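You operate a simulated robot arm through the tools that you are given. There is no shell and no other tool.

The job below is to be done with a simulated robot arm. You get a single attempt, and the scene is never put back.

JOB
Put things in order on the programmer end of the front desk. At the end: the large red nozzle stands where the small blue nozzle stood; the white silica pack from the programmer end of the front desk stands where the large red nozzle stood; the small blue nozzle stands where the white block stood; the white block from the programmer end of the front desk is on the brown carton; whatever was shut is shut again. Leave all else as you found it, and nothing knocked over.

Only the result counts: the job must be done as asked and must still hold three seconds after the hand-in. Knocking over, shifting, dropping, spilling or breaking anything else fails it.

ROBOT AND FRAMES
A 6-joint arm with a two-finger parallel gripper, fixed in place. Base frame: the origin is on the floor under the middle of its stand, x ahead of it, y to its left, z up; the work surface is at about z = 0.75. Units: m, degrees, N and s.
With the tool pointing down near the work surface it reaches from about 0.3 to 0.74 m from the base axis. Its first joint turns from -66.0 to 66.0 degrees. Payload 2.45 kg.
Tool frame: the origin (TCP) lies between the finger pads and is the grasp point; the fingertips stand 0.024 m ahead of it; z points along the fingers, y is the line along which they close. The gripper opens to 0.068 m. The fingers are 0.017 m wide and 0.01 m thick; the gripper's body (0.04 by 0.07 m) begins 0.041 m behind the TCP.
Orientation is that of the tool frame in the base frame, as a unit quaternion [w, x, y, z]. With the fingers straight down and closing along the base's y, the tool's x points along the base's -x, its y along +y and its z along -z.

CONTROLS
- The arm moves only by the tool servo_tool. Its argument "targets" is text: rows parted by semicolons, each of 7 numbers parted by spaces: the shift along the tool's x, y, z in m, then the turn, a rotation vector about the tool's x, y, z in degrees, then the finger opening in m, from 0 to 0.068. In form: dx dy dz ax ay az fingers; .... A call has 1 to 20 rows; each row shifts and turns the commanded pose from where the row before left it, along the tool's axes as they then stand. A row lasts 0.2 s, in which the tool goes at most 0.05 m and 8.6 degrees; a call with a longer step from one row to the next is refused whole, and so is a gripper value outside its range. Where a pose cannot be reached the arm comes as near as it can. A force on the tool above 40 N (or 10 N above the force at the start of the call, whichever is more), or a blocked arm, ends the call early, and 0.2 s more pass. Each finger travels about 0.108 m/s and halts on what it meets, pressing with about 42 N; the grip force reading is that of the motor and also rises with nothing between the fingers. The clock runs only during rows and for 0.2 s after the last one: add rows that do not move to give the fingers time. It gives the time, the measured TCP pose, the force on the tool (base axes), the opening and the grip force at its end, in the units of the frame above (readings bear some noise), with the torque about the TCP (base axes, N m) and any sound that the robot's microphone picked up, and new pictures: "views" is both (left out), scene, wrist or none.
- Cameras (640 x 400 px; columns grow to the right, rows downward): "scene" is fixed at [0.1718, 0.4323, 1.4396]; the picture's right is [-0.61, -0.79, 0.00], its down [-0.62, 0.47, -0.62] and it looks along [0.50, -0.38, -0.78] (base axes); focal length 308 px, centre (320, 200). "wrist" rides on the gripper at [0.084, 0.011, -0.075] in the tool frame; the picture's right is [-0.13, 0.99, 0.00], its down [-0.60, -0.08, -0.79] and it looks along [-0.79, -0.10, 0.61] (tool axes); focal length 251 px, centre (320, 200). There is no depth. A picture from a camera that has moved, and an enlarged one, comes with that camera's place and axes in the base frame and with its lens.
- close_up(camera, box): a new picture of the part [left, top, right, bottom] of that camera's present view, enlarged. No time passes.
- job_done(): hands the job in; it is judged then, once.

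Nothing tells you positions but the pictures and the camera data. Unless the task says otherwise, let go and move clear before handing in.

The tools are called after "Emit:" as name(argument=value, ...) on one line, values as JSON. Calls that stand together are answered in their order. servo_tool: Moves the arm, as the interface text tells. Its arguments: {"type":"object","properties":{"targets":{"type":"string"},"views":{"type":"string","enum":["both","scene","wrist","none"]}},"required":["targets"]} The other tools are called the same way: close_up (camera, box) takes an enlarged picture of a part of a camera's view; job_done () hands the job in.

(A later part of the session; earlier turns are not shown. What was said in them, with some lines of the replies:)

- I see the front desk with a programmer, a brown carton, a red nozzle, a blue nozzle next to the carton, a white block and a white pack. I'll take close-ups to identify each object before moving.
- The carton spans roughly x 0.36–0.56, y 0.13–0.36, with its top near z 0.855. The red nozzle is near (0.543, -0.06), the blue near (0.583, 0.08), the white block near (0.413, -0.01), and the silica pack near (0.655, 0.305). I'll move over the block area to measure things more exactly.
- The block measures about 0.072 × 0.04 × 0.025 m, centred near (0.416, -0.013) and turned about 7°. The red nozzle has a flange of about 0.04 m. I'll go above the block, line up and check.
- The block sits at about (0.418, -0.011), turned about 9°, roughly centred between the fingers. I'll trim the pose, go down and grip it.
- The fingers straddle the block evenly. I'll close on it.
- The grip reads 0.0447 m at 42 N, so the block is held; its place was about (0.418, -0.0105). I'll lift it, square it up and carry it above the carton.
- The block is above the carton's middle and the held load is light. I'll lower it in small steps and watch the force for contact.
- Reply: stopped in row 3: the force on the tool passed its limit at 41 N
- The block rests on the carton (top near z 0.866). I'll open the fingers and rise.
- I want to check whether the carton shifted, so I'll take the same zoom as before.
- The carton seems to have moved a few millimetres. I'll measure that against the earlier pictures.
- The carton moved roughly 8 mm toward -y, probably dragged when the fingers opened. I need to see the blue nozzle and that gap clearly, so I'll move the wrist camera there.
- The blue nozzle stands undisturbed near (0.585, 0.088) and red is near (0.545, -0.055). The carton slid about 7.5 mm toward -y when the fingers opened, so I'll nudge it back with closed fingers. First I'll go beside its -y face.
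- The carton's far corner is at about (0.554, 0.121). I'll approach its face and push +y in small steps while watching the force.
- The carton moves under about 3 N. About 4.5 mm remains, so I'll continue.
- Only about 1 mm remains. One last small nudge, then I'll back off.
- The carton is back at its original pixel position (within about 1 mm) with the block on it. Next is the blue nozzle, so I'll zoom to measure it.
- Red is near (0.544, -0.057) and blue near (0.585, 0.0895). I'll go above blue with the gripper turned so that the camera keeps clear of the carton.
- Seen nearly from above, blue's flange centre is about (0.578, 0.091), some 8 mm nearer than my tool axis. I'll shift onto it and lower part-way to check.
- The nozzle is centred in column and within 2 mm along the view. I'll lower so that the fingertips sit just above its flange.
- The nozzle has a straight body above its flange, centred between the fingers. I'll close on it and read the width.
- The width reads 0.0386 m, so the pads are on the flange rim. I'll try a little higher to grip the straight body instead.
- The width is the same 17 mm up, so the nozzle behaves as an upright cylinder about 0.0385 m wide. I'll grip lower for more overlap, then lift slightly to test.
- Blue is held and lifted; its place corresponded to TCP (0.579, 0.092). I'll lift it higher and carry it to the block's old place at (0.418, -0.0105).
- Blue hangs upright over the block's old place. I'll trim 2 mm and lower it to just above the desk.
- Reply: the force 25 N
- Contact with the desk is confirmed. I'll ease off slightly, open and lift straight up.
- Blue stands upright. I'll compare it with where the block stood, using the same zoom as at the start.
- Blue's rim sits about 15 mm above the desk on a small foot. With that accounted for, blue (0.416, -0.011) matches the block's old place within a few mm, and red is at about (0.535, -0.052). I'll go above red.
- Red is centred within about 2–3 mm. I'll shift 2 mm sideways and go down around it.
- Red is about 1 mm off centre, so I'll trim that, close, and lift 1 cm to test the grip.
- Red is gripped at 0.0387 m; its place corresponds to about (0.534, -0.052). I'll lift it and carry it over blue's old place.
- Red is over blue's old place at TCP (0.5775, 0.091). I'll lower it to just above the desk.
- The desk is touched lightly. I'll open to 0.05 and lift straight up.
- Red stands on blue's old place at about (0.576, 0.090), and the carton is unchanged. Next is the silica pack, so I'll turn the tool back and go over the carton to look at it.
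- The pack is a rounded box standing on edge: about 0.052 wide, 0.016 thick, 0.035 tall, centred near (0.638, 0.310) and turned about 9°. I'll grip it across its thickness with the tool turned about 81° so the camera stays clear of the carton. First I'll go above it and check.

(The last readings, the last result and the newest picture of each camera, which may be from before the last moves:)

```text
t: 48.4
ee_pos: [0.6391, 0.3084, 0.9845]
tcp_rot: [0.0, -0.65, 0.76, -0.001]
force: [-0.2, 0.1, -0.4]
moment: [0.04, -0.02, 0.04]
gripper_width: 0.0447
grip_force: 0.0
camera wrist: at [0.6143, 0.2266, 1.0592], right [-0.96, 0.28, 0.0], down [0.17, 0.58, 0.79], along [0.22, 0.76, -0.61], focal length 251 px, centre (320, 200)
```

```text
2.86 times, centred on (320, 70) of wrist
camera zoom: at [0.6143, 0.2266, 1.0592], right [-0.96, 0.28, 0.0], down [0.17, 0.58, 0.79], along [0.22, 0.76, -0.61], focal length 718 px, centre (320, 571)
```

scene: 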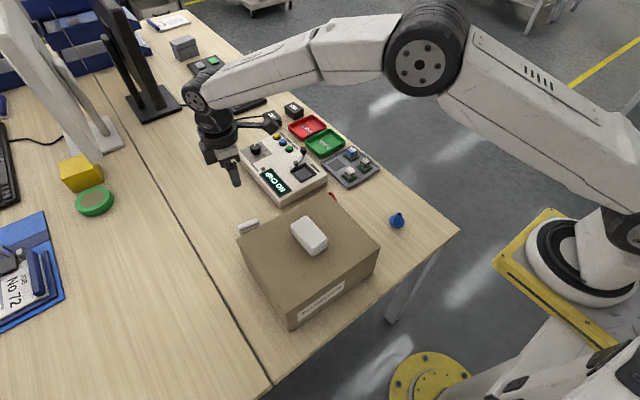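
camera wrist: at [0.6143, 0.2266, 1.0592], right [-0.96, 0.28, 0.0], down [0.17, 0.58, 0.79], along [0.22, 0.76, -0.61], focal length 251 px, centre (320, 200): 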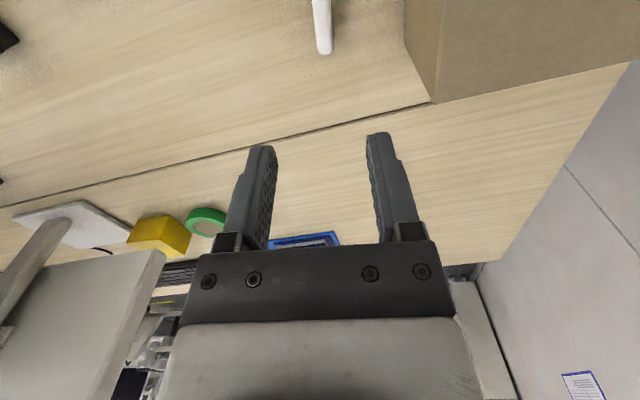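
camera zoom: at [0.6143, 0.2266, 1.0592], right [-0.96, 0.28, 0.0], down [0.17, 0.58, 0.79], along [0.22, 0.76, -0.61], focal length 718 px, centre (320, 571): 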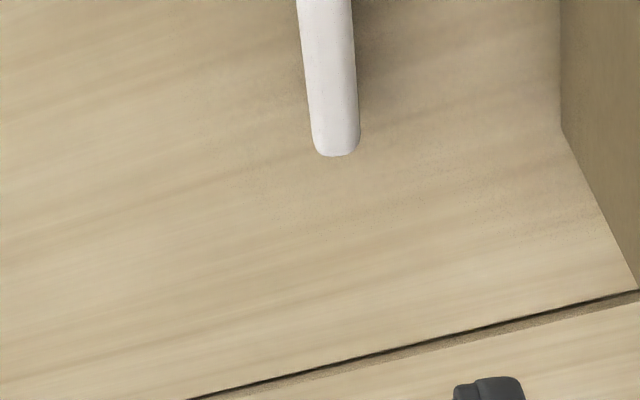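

The pack is seen from above at the top edge of the view. I'll lower part-way for a better look.

Emit:
servo_tool(targets="0 0 0.04 0 0 0 0.045; 0 0 0.04 0 0 0 0.045; 0 0 0.03 0 0 0 0.045; 0 0 0 0 0 0 0.045", views="wrist")

Emit:
close_up(camera="wrist", box=[240, 0, 400, 140])

```text
t: 49.4
ee_pos: [0.6379, 0.3089, 0.8714]
tcp_rot: [0.0, -0.649, 0.761, 0.0]
force: [-0.2, 0.4, -0.3]
moment: [-0.04, 0.02, 0.01]
gripper_width: 0.0452
grip_force: 0.1
camera wrist: at [0.6142, 0.2263, 0.9483], right [-0.96, 0.28, 0.0], down [0.17, 0.58, 0.79], along [0.23, 0.76, -0.61], focal length 251 px, centre (320, 200)
```

wrist: 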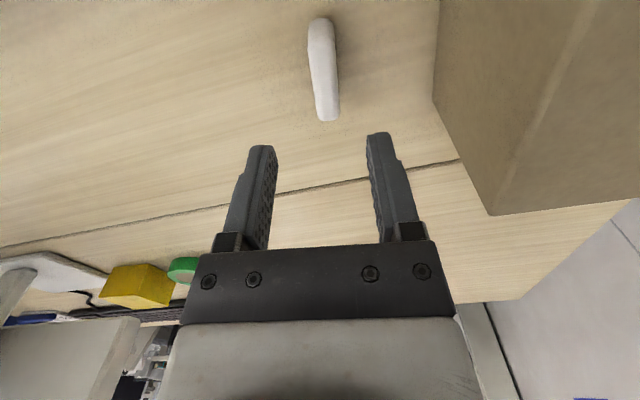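

```text
2.86 times, centred on (320, 70) of wrist
camera zoom: at [0.6142, 0.2263, 0.9483], right [-0.96, 0.28, 0.0], down [0.17, 0.58, 0.79], along [0.23, 0.76, -0.61], focal length 718 px, centre (320, 571)
```

zoom: 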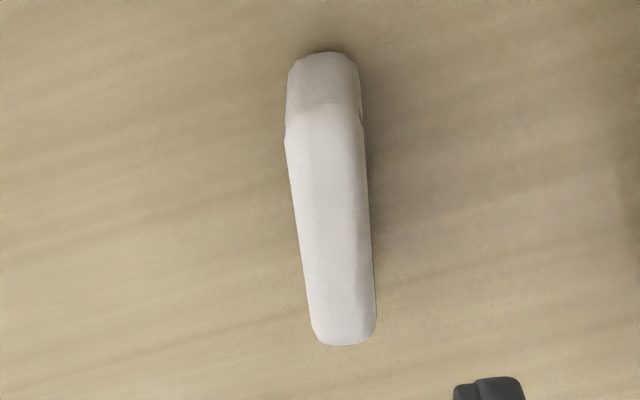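

The pack's centre is 3 mm off along the closing line and turned about 2° from the tool. I'll correct that and go down around it.

Emit:
servo_tool(targets="-0.0012 0.0034 0.02 0 0 1.8 0.045; 0 0 0.04 0 0 0 0.045; 0 0 0.034 0 0 0 0.045; 0 0 0 0 0 0 0.045", views="both")

Emit:
close_up(camera="wrist", box=[220, 60, 420, 260])

```text
t: 50.4
ee_pos: [0.6345, 0.3085, 0.7784]
tcp_rot: [-0.001, -0.637, 0.771, 0.002]
force: [0.8, -0.2, 0.3]
moment: [0.0, 0.02, 0.0]
gripper_width: 0.045
grip_force: 0.1
camera wrist: at [0.6082, 0.2294, 0.8553], right [-0.95, 0.31, 0.0], down [0.19, 0.58, 0.79], along [0.25, 0.75, -0.61], focal length 251 px, centre (320, 200)
```

scene: 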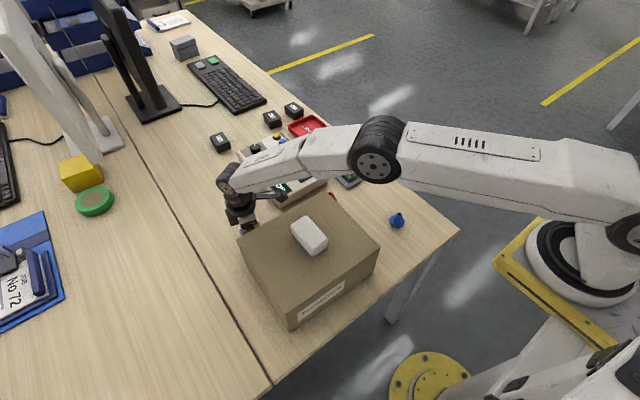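
wrist: 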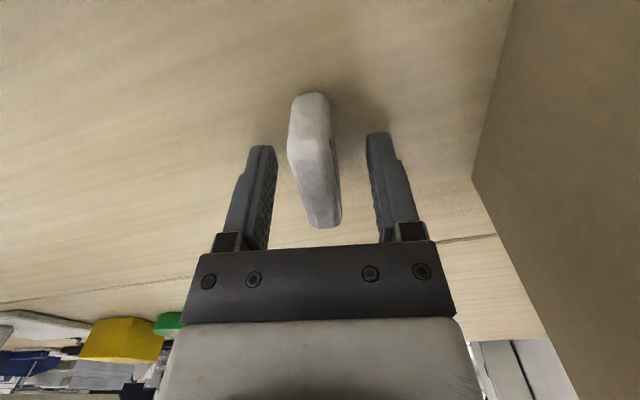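

```text
2.00 times, centred on (320, 160) of wrist
camera zoom: at [0.6082, 0.2294, 0.8553], right [-0.95, 0.31, 0.0], down [0.19, 0.58, 0.79], along [0.25, 0.75, -0.61], focal length 503 px, centre (320, 280)
```

zoom: 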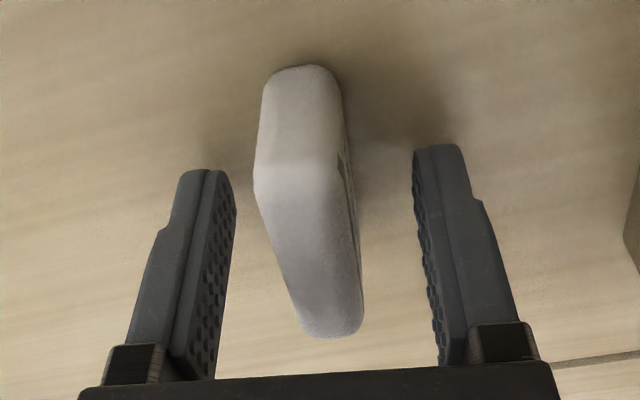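

The pack is centred between the fingers. I'll close and read the width.

Emit:
servo_tool(targets="0 0 0 0 0 0 0.03; 0 0 0 0 0 0 0.02; 0 0 0 0 0 0 0.008; 0 0 0 0 0 0 0.008; 0 0 0 0 0 0 0.008", views="wrist")

Emit:
close_up(camera="wrist", box=[220, 60, 420, 260])

```text
t: 51.6
ee_pos: [0.6351, 0.3106, 0.7793]
tcp_rot: [-0.001, -0.637, 0.771, 0.0]
force: [0.4, 0.2, 0.7]
moment: [-0.02, -0.01, 0.03]
gripper_width: 0.0161
grip_force: 34.9
camera wrist: at [0.6083, 0.2293, 0.8556], right [-0.95, 0.31, 0.0], down [0.19, 0.58, 0.79], along [0.25, 0.75, -0.61], focal length 251 px, centre (320, 200)
```

wrist: 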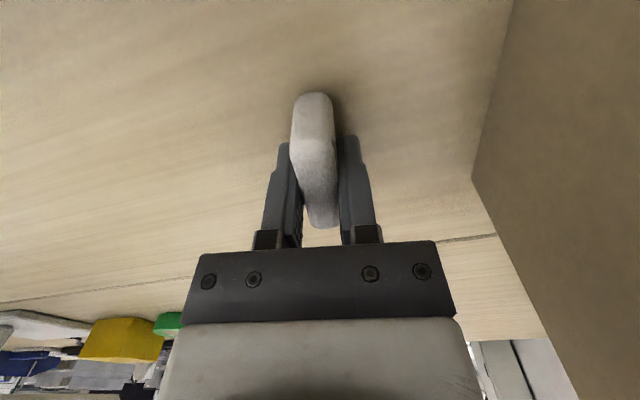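

```text
2.00 times, centred on (320, 160) of wrist
camera zoom: at [0.6083, 0.2293, 0.8556], right [-0.95, 0.31, 0.0], down [0.19, 0.58, 0.79], along [0.25, 0.75, -0.61], focal length 503 px, centre (320, 280)
```

zoom: 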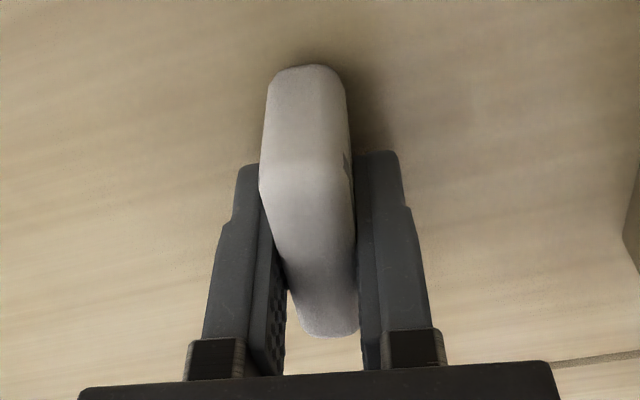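

The pack is held (0.0161 m). I'll lift it well clear and check that it hangs straight.

Emit:
servo_tool(targets="0 0 -0.01 0 0 0 0.005; 0 0 -0.04 0 0 0 0.005; 0 0 -0.045 0 0 0 0.005; 0 0 -0.045 0 0 0 0.005; 0 0 -0.045 0 0 0 0.005; 0 0 0 0 0 0 0.005", views="both")

```text
t: 53.0
ee_pos: [0.6357, 0.3104, 0.964]
tcp_rot: [0.0, -0.637, 0.771, 0.0]
force: [-0.3, 0.0, -0.2]
moment: [0.02, -0.02, 0.03]
gripper_width: 0.0161
grip_force: 35.4
camera wrist: at [0.6081, 0.2295, 1.0405], right [-0.95, 0.31, 0.0], down [0.19, 0.58, 0.79], along [0.25, 0.75, -0.61], focal length 251 px, centre (320, 200)
```

scene: 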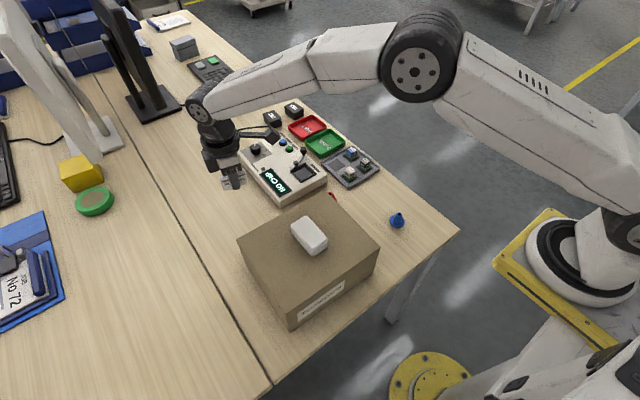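
wrist: 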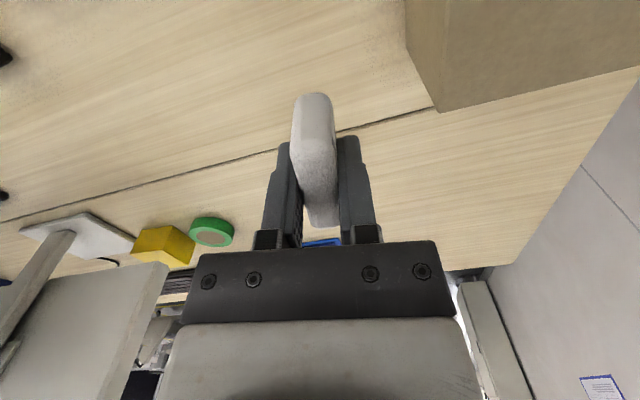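

The pack hangs straight. I'll carry it over to red's old place at about (0.534, -0.052).

Emit:
servo_tool(targets="0.04172 0.00343 0 0 0 0 0.005; 0.04172 0.00343 0 0 0 0 0.005; 0.04172 0.00343 0 0 0 0 0.005; 0.04172 0.00343 0 0 0 0 0.005; 0.04172 0.00343 0 0 0 0 0.005; 0.04172 0.00343 0 0 0 0 0.005; 0.04172 0.00343 0 0 0 0 0.005; 0.04172 0.00343 0 0 0 0 0.005; 0.04172 0.00343 0 0 0 0 0.005; 0 0 0 0 0 0 0.005; 0 0 0 0 0 0 0.005", views="both")

```text
t: 55.4
ee_pos: [0.5331, -0.0523, 0.9634]
tcp_rot: [0.0, -0.637, 0.771, 0.0]
force: [-0.2, -0.4, 0.6]
moment: [0.01, -0.03, 0.01]
gripper_width: 0.016
grip_force: 35.5
camera wrist: at [0.5065, -0.1336, 1.0395], right [-0.95, 0.31, 0.0], down [0.19, 0.58, 0.79], along [0.25, 0.75, -0.61], focal length 251 px, centre (320, 200)
```

scene: 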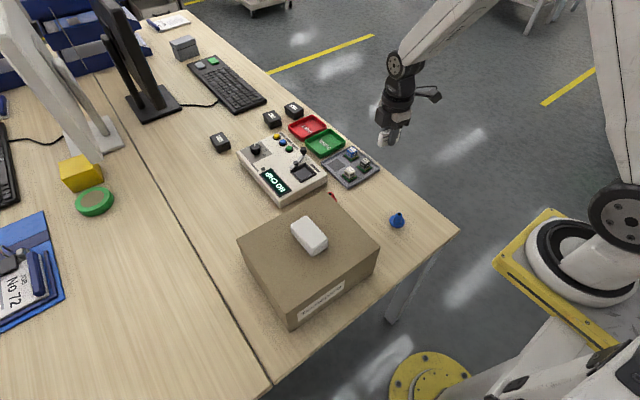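
wrist: 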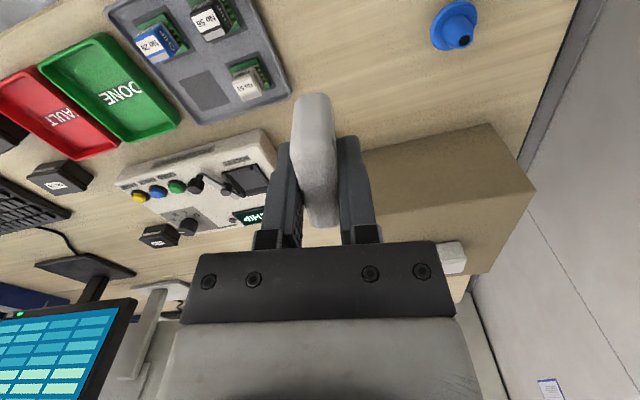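

The pose is over red's old spot at (0.533, -0.052). I'll lower the pack to a few mm above the desk.

Emit:
servo_tool(targets="0 0 0.045 0 0 0 0.005; 0 0 0.045 0 0 0 0.005; 0 0 0.045 0 0 0 0.005; 0 0 0.03 0 0 0 0.005; 0 0 0.014 0 0 0 0.005; 0 0 0 0 0 0 0.005", views="both")

Emit:
close_up(camera="scene", box=[340, 150, 460, 250])

```text
t: 56.8
ee_pos: [0.5338, -0.051, 0.7859]
tcp_rot: [0.0, -0.637, 0.771, 0.0]
force: [0.5, 0.3, -0.5]
moment: [-0.03, -0.02, 0.0]
gripper_width: 0.0159
grip_force: 34.9
camera wrist: at [0.5074, -0.1334, 0.8609], right [-0.95, 0.31, 0.0], down [0.19, 0.58, 0.79], along [0.25, 0.75, -0.61], focal length 251 px, centre (320, 200)
```

scene: 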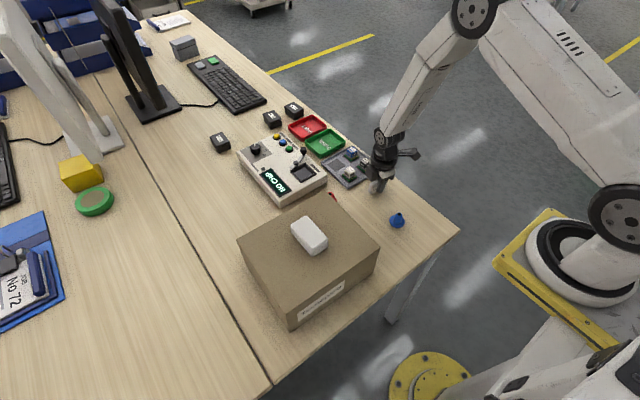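
wrist: 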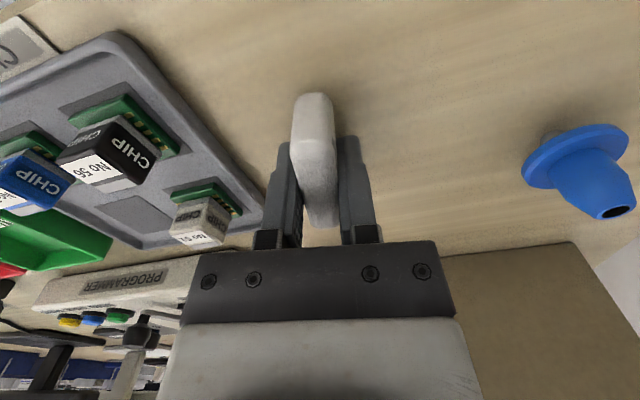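

```text
4.00 times, centred on (400, 200) of scene
camera zoom: at [0.1718, 0.4323, 1.4396], right [-0.61, -0.79, 0.0], down [-0.62, 0.47, -0.62], along [0.5, -0.38, -0.78], focal length 1233 px, centre (0, 200)
```

zoom: 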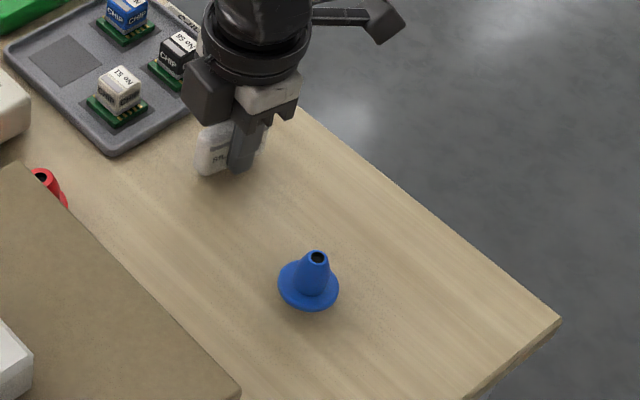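

Emit:
servo_tool(targets="0 0 0.003 0 0 0 0.005; 0 0 0.0015 0 0 0 0.005; 0 0 0 0 0 0 0.005", views="none")

```text
t: 57.6
ee_pos: [0.5339, -0.052, 0.7805]
tcp_rot: [-0.001, -0.636, 0.771, 0.0]
force: [-0.4, -0.7, -0.6]
moment: [0.0, -0.01, 0.0]
gripper_width: 0.0159
grip_force: 34.8
```

Emit:
servo_tool(targets="0 0 0.001 0 0 0 0.005; 0 0 0 0 0 0 0.005", views="none")

```text
t: 58.2
ee_pos: [0.5353, -0.0521, 0.78]
tcp_rot: [0.0, -0.637, 0.771, 0.0]
force: [-0.1, -1.6, 0.5]
moment: [0.03, -0.01, 0.0]
gripper_width: 0.0159
grip_force: 35.1
```

Emit:
servo_tool(targets="0 0 0.0007 0 0 0 0.005; 0 0 0 0 0 0 0.005", views="none")

```text
t: 58.8
ee_pos: [0.5343, -0.0517, 0.7794]
tcp_rot: [0.0, -0.636, 0.771, 0.0]
force: [-1.9, 1.1, 6.7]
moment: [-0.05, 0.08, -0.01]
gripper_width: 0.0161
grip_force: 34.9
```

The desk is touched (6.7 N). I'll open gently and lift straight up.

Emit:
servo_tool(targets="0 0 0 0 0 0 0.018; 0 0 0 0 0 0 0.024; 0 0 0 0 0 0 0.032; 0 0 0 0 0 0 0.034; 0 0 -0.02 0 0 0 0.034; 0 0 -0.04 0 0 0 0.034; 0 0 -0.05 0 0 0 0.034; 0 0 0 0 0 0 0.034", views="both")

Emit:
close_up(camera="scene", box=[340, 150, 460, 250])

Emit:
close_up(camera="wrist", box=[240, 0, 400, 140])

```text
t: 60.6
ee_pos: [0.534, -0.0528, 0.89]
tcp_rot: [0.0, -0.637, 0.771, 0.0]
force: [-0.1, 0.3, -0.3]
moment: [0.0, 0.01, -0.03]
gripper_width: 0.0336
grip_force: 0.0
camera wrist: at [0.5075, -0.1337, 0.965], right [-0.95, 0.31, 0.0], down [0.19, 0.58, 0.79], along [0.25, 0.75, -0.61], focal length 251 px, centre (320, 200)
```

scene: 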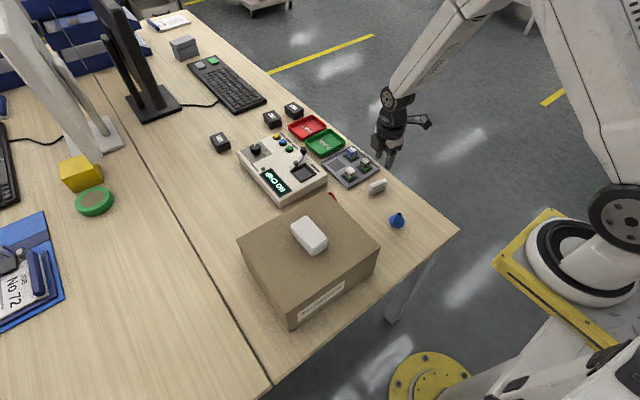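
wrist: 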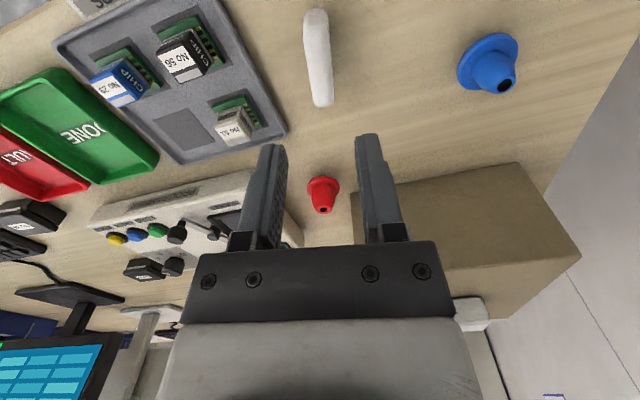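

```text
4.00 times, centred on (400, 200) of scene
camera zoom: at [0.1718, 0.4323, 1.4396], right [-0.61, -0.79, 0.0], down [-0.62, 0.47, -0.62], along [0.5, -0.38, -0.78], focal length 1233 px, centre (0, 200)
```

zoom: 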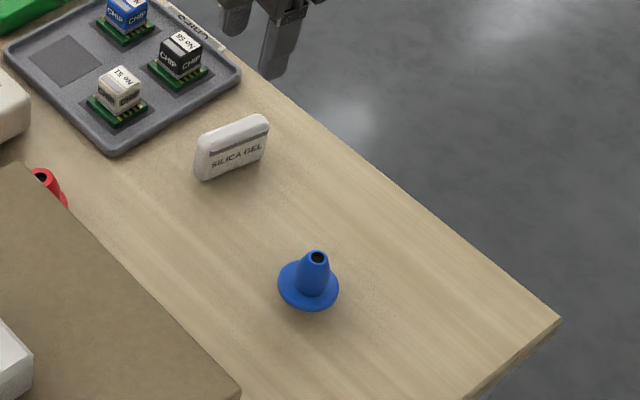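

```text
2.86 times, centred on (320, 70) of wrist
camera zoom: at [0.5075, -0.1337, 0.965], right [-0.95, 0.31, 0.0], down [0.19, 0.58, 0.79], along [0.25, 0.75, -0.61], focal length 718 px, centre (320, 571)
```

zoom: 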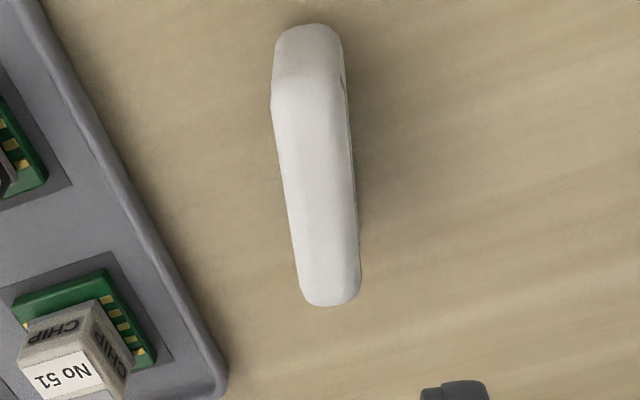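

The pack stands upright at (0.534, -0.052), red's old place. I'll move the arm up and clear, then check everything once more.

Emit:
servo_tool(targets="0 0 -0.05 0 0 0 0.034; 0 0 -0.05 0 0 0 0.034; 0 0 -0.05 0 0 0 0.034; 0 0 0 0 0 8.5 0.034; 0 0 0 0 0 8.5 0.034; 0 0 0 0 0 8.5 0.034; 0 0 0 0 0 8.5 0.034; 0 0 0 0 0 8.5 0.034; 0 0 0 0 0 8.5 0.034; 0 0 0 0 0 8.5 0.034; 0 0 0 0 0 8.5 0.034; 0 0 0 0 0 8.5 0.034; 0.04 -0.01 0 0 0 0 0.034; 0.04 -0.01 0 0 0 0 0.034; 0.04 -0.01 0 0 0 0 0.034; 0 0 0 0 0 0 0.034", views="both")

Emit:
close_up(camera="scene", box=[220, 90, 460, 330])

Emit:
close_up(camera="scene", box=[220, 180, 340, 260])

Emit:
close_up(camera="wrist", box=[220, 0, 460, 240])

```text
t: 64.0
ee_pos: [0.4156, -0.0882, 1.04]
tcp_rot: [0.0, -0.022, 1.0, 0.0]
force: [-0.2, -0.3, 0.2]
moment: [-0.01, 0.0, -0.02]
gripper_width: 0.0344
grip_force: 0.1
camera wrist: at [0.3314, -0.0823, 1.1153], right [0.08, 1.0, 0.0], down [0.61, -0.05, 0.79], along [0.79, -0.07, -0.61], focal length 251 px, centre (320, 200)
```

scene: 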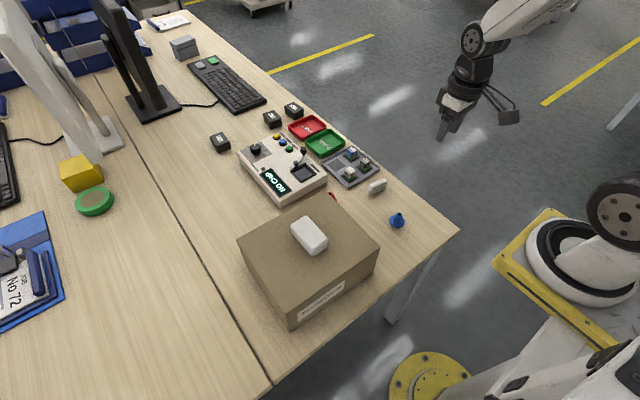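
wrist: 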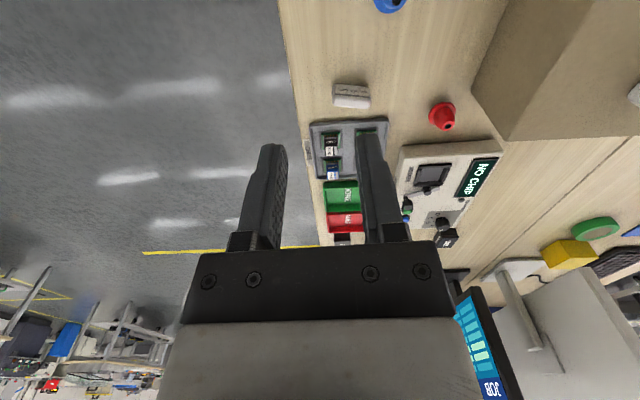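

```text
1.67 times, centred on (340, 210) of scene
camera zoom: at [0.1718, 0.4323, 1.4396], right [-0.61, -0.79, 0.0], down [-0.62, 0.47, -0.62], along [0.5, -0.38, -0.78], focal length 514 px, centre (287, 183)
```

zoom: 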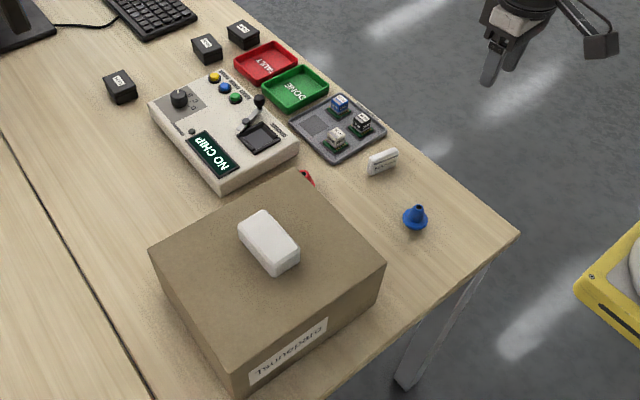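

```text
5.00 times, centred on (280, 220) of scene
camera zoom: at [0.1718, 0.4323, 1.4396], right [-0.61, -0.79, 0.0], down [-0.62, 0.47, -0.62], along [0.5, -0.38, -0.78], focal length 1542 px, centre (520, 100)
```

zoom: 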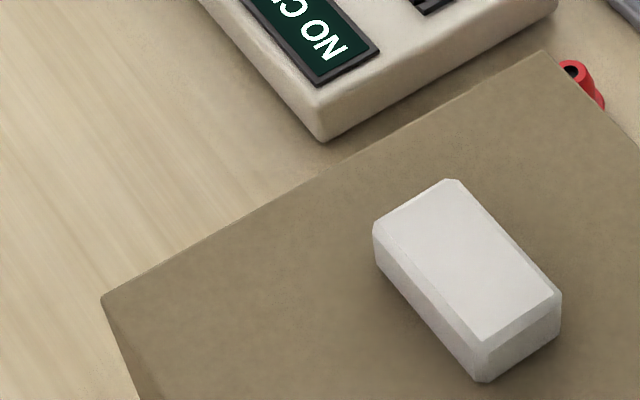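

```text
1.67 times, centred on (340, 120) of wrist
camera zoom: at [0.3314, -0.0823, 1.1153], right [0.08, 1.0, 0.0], down [0.61, -0.05, 0.79], along [0.79, -0.07, -0.61], focal length 419 px, centre (287, 333)
```

zoom: 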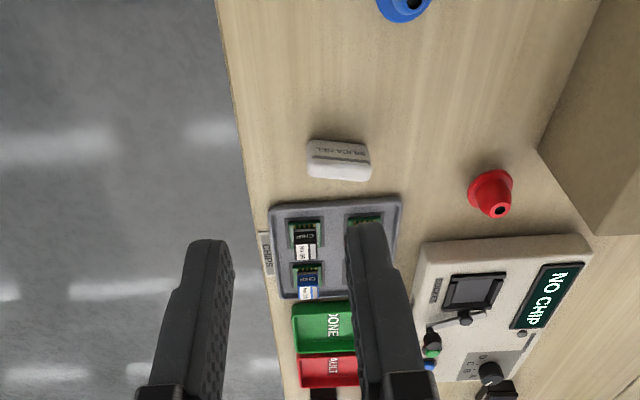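

Every item is upright and in its place: red where blue stood, the pack where red stood, blue where the block stood, and the block on the carton. The carton is back at its original position, nothing was opened, and the arm is clear. I'm handing the job in.

Emit:
job_done()

```text
The job is handed in.
```

The job is handed in, and in the last pictures every item stood upright in its asked-for place. I don't have the judge's result.

| Item | Where it stands now | Position (x, y in m) |
|---|---|---|
| Large red nozzle | where the small blue nozzle stood | about (0.576, 0.090) |
| White silica pack | where the red nozzle stood, upright on its edge | about (0.534, -0.052) |
| Small blue nozzle | where the white block stood | about (0.416, -0.011) |
| White block | on top of the brown carton, near its middle | about (0.46, 0.25) |

Apart from the block, which only had to be on the carton, I measured each item to be within about 5 mm of its target.

**Carton shift:** when I released the block, the carton slid about 7.5 mm toward the robot's right. I pushed it back with closed fingers until its corner matched the starting picture to about 1 mm.

I opened nothing, so there was nothing to shut again. I saw no change to anything else on the desk, and the arm was clear when I handed in.
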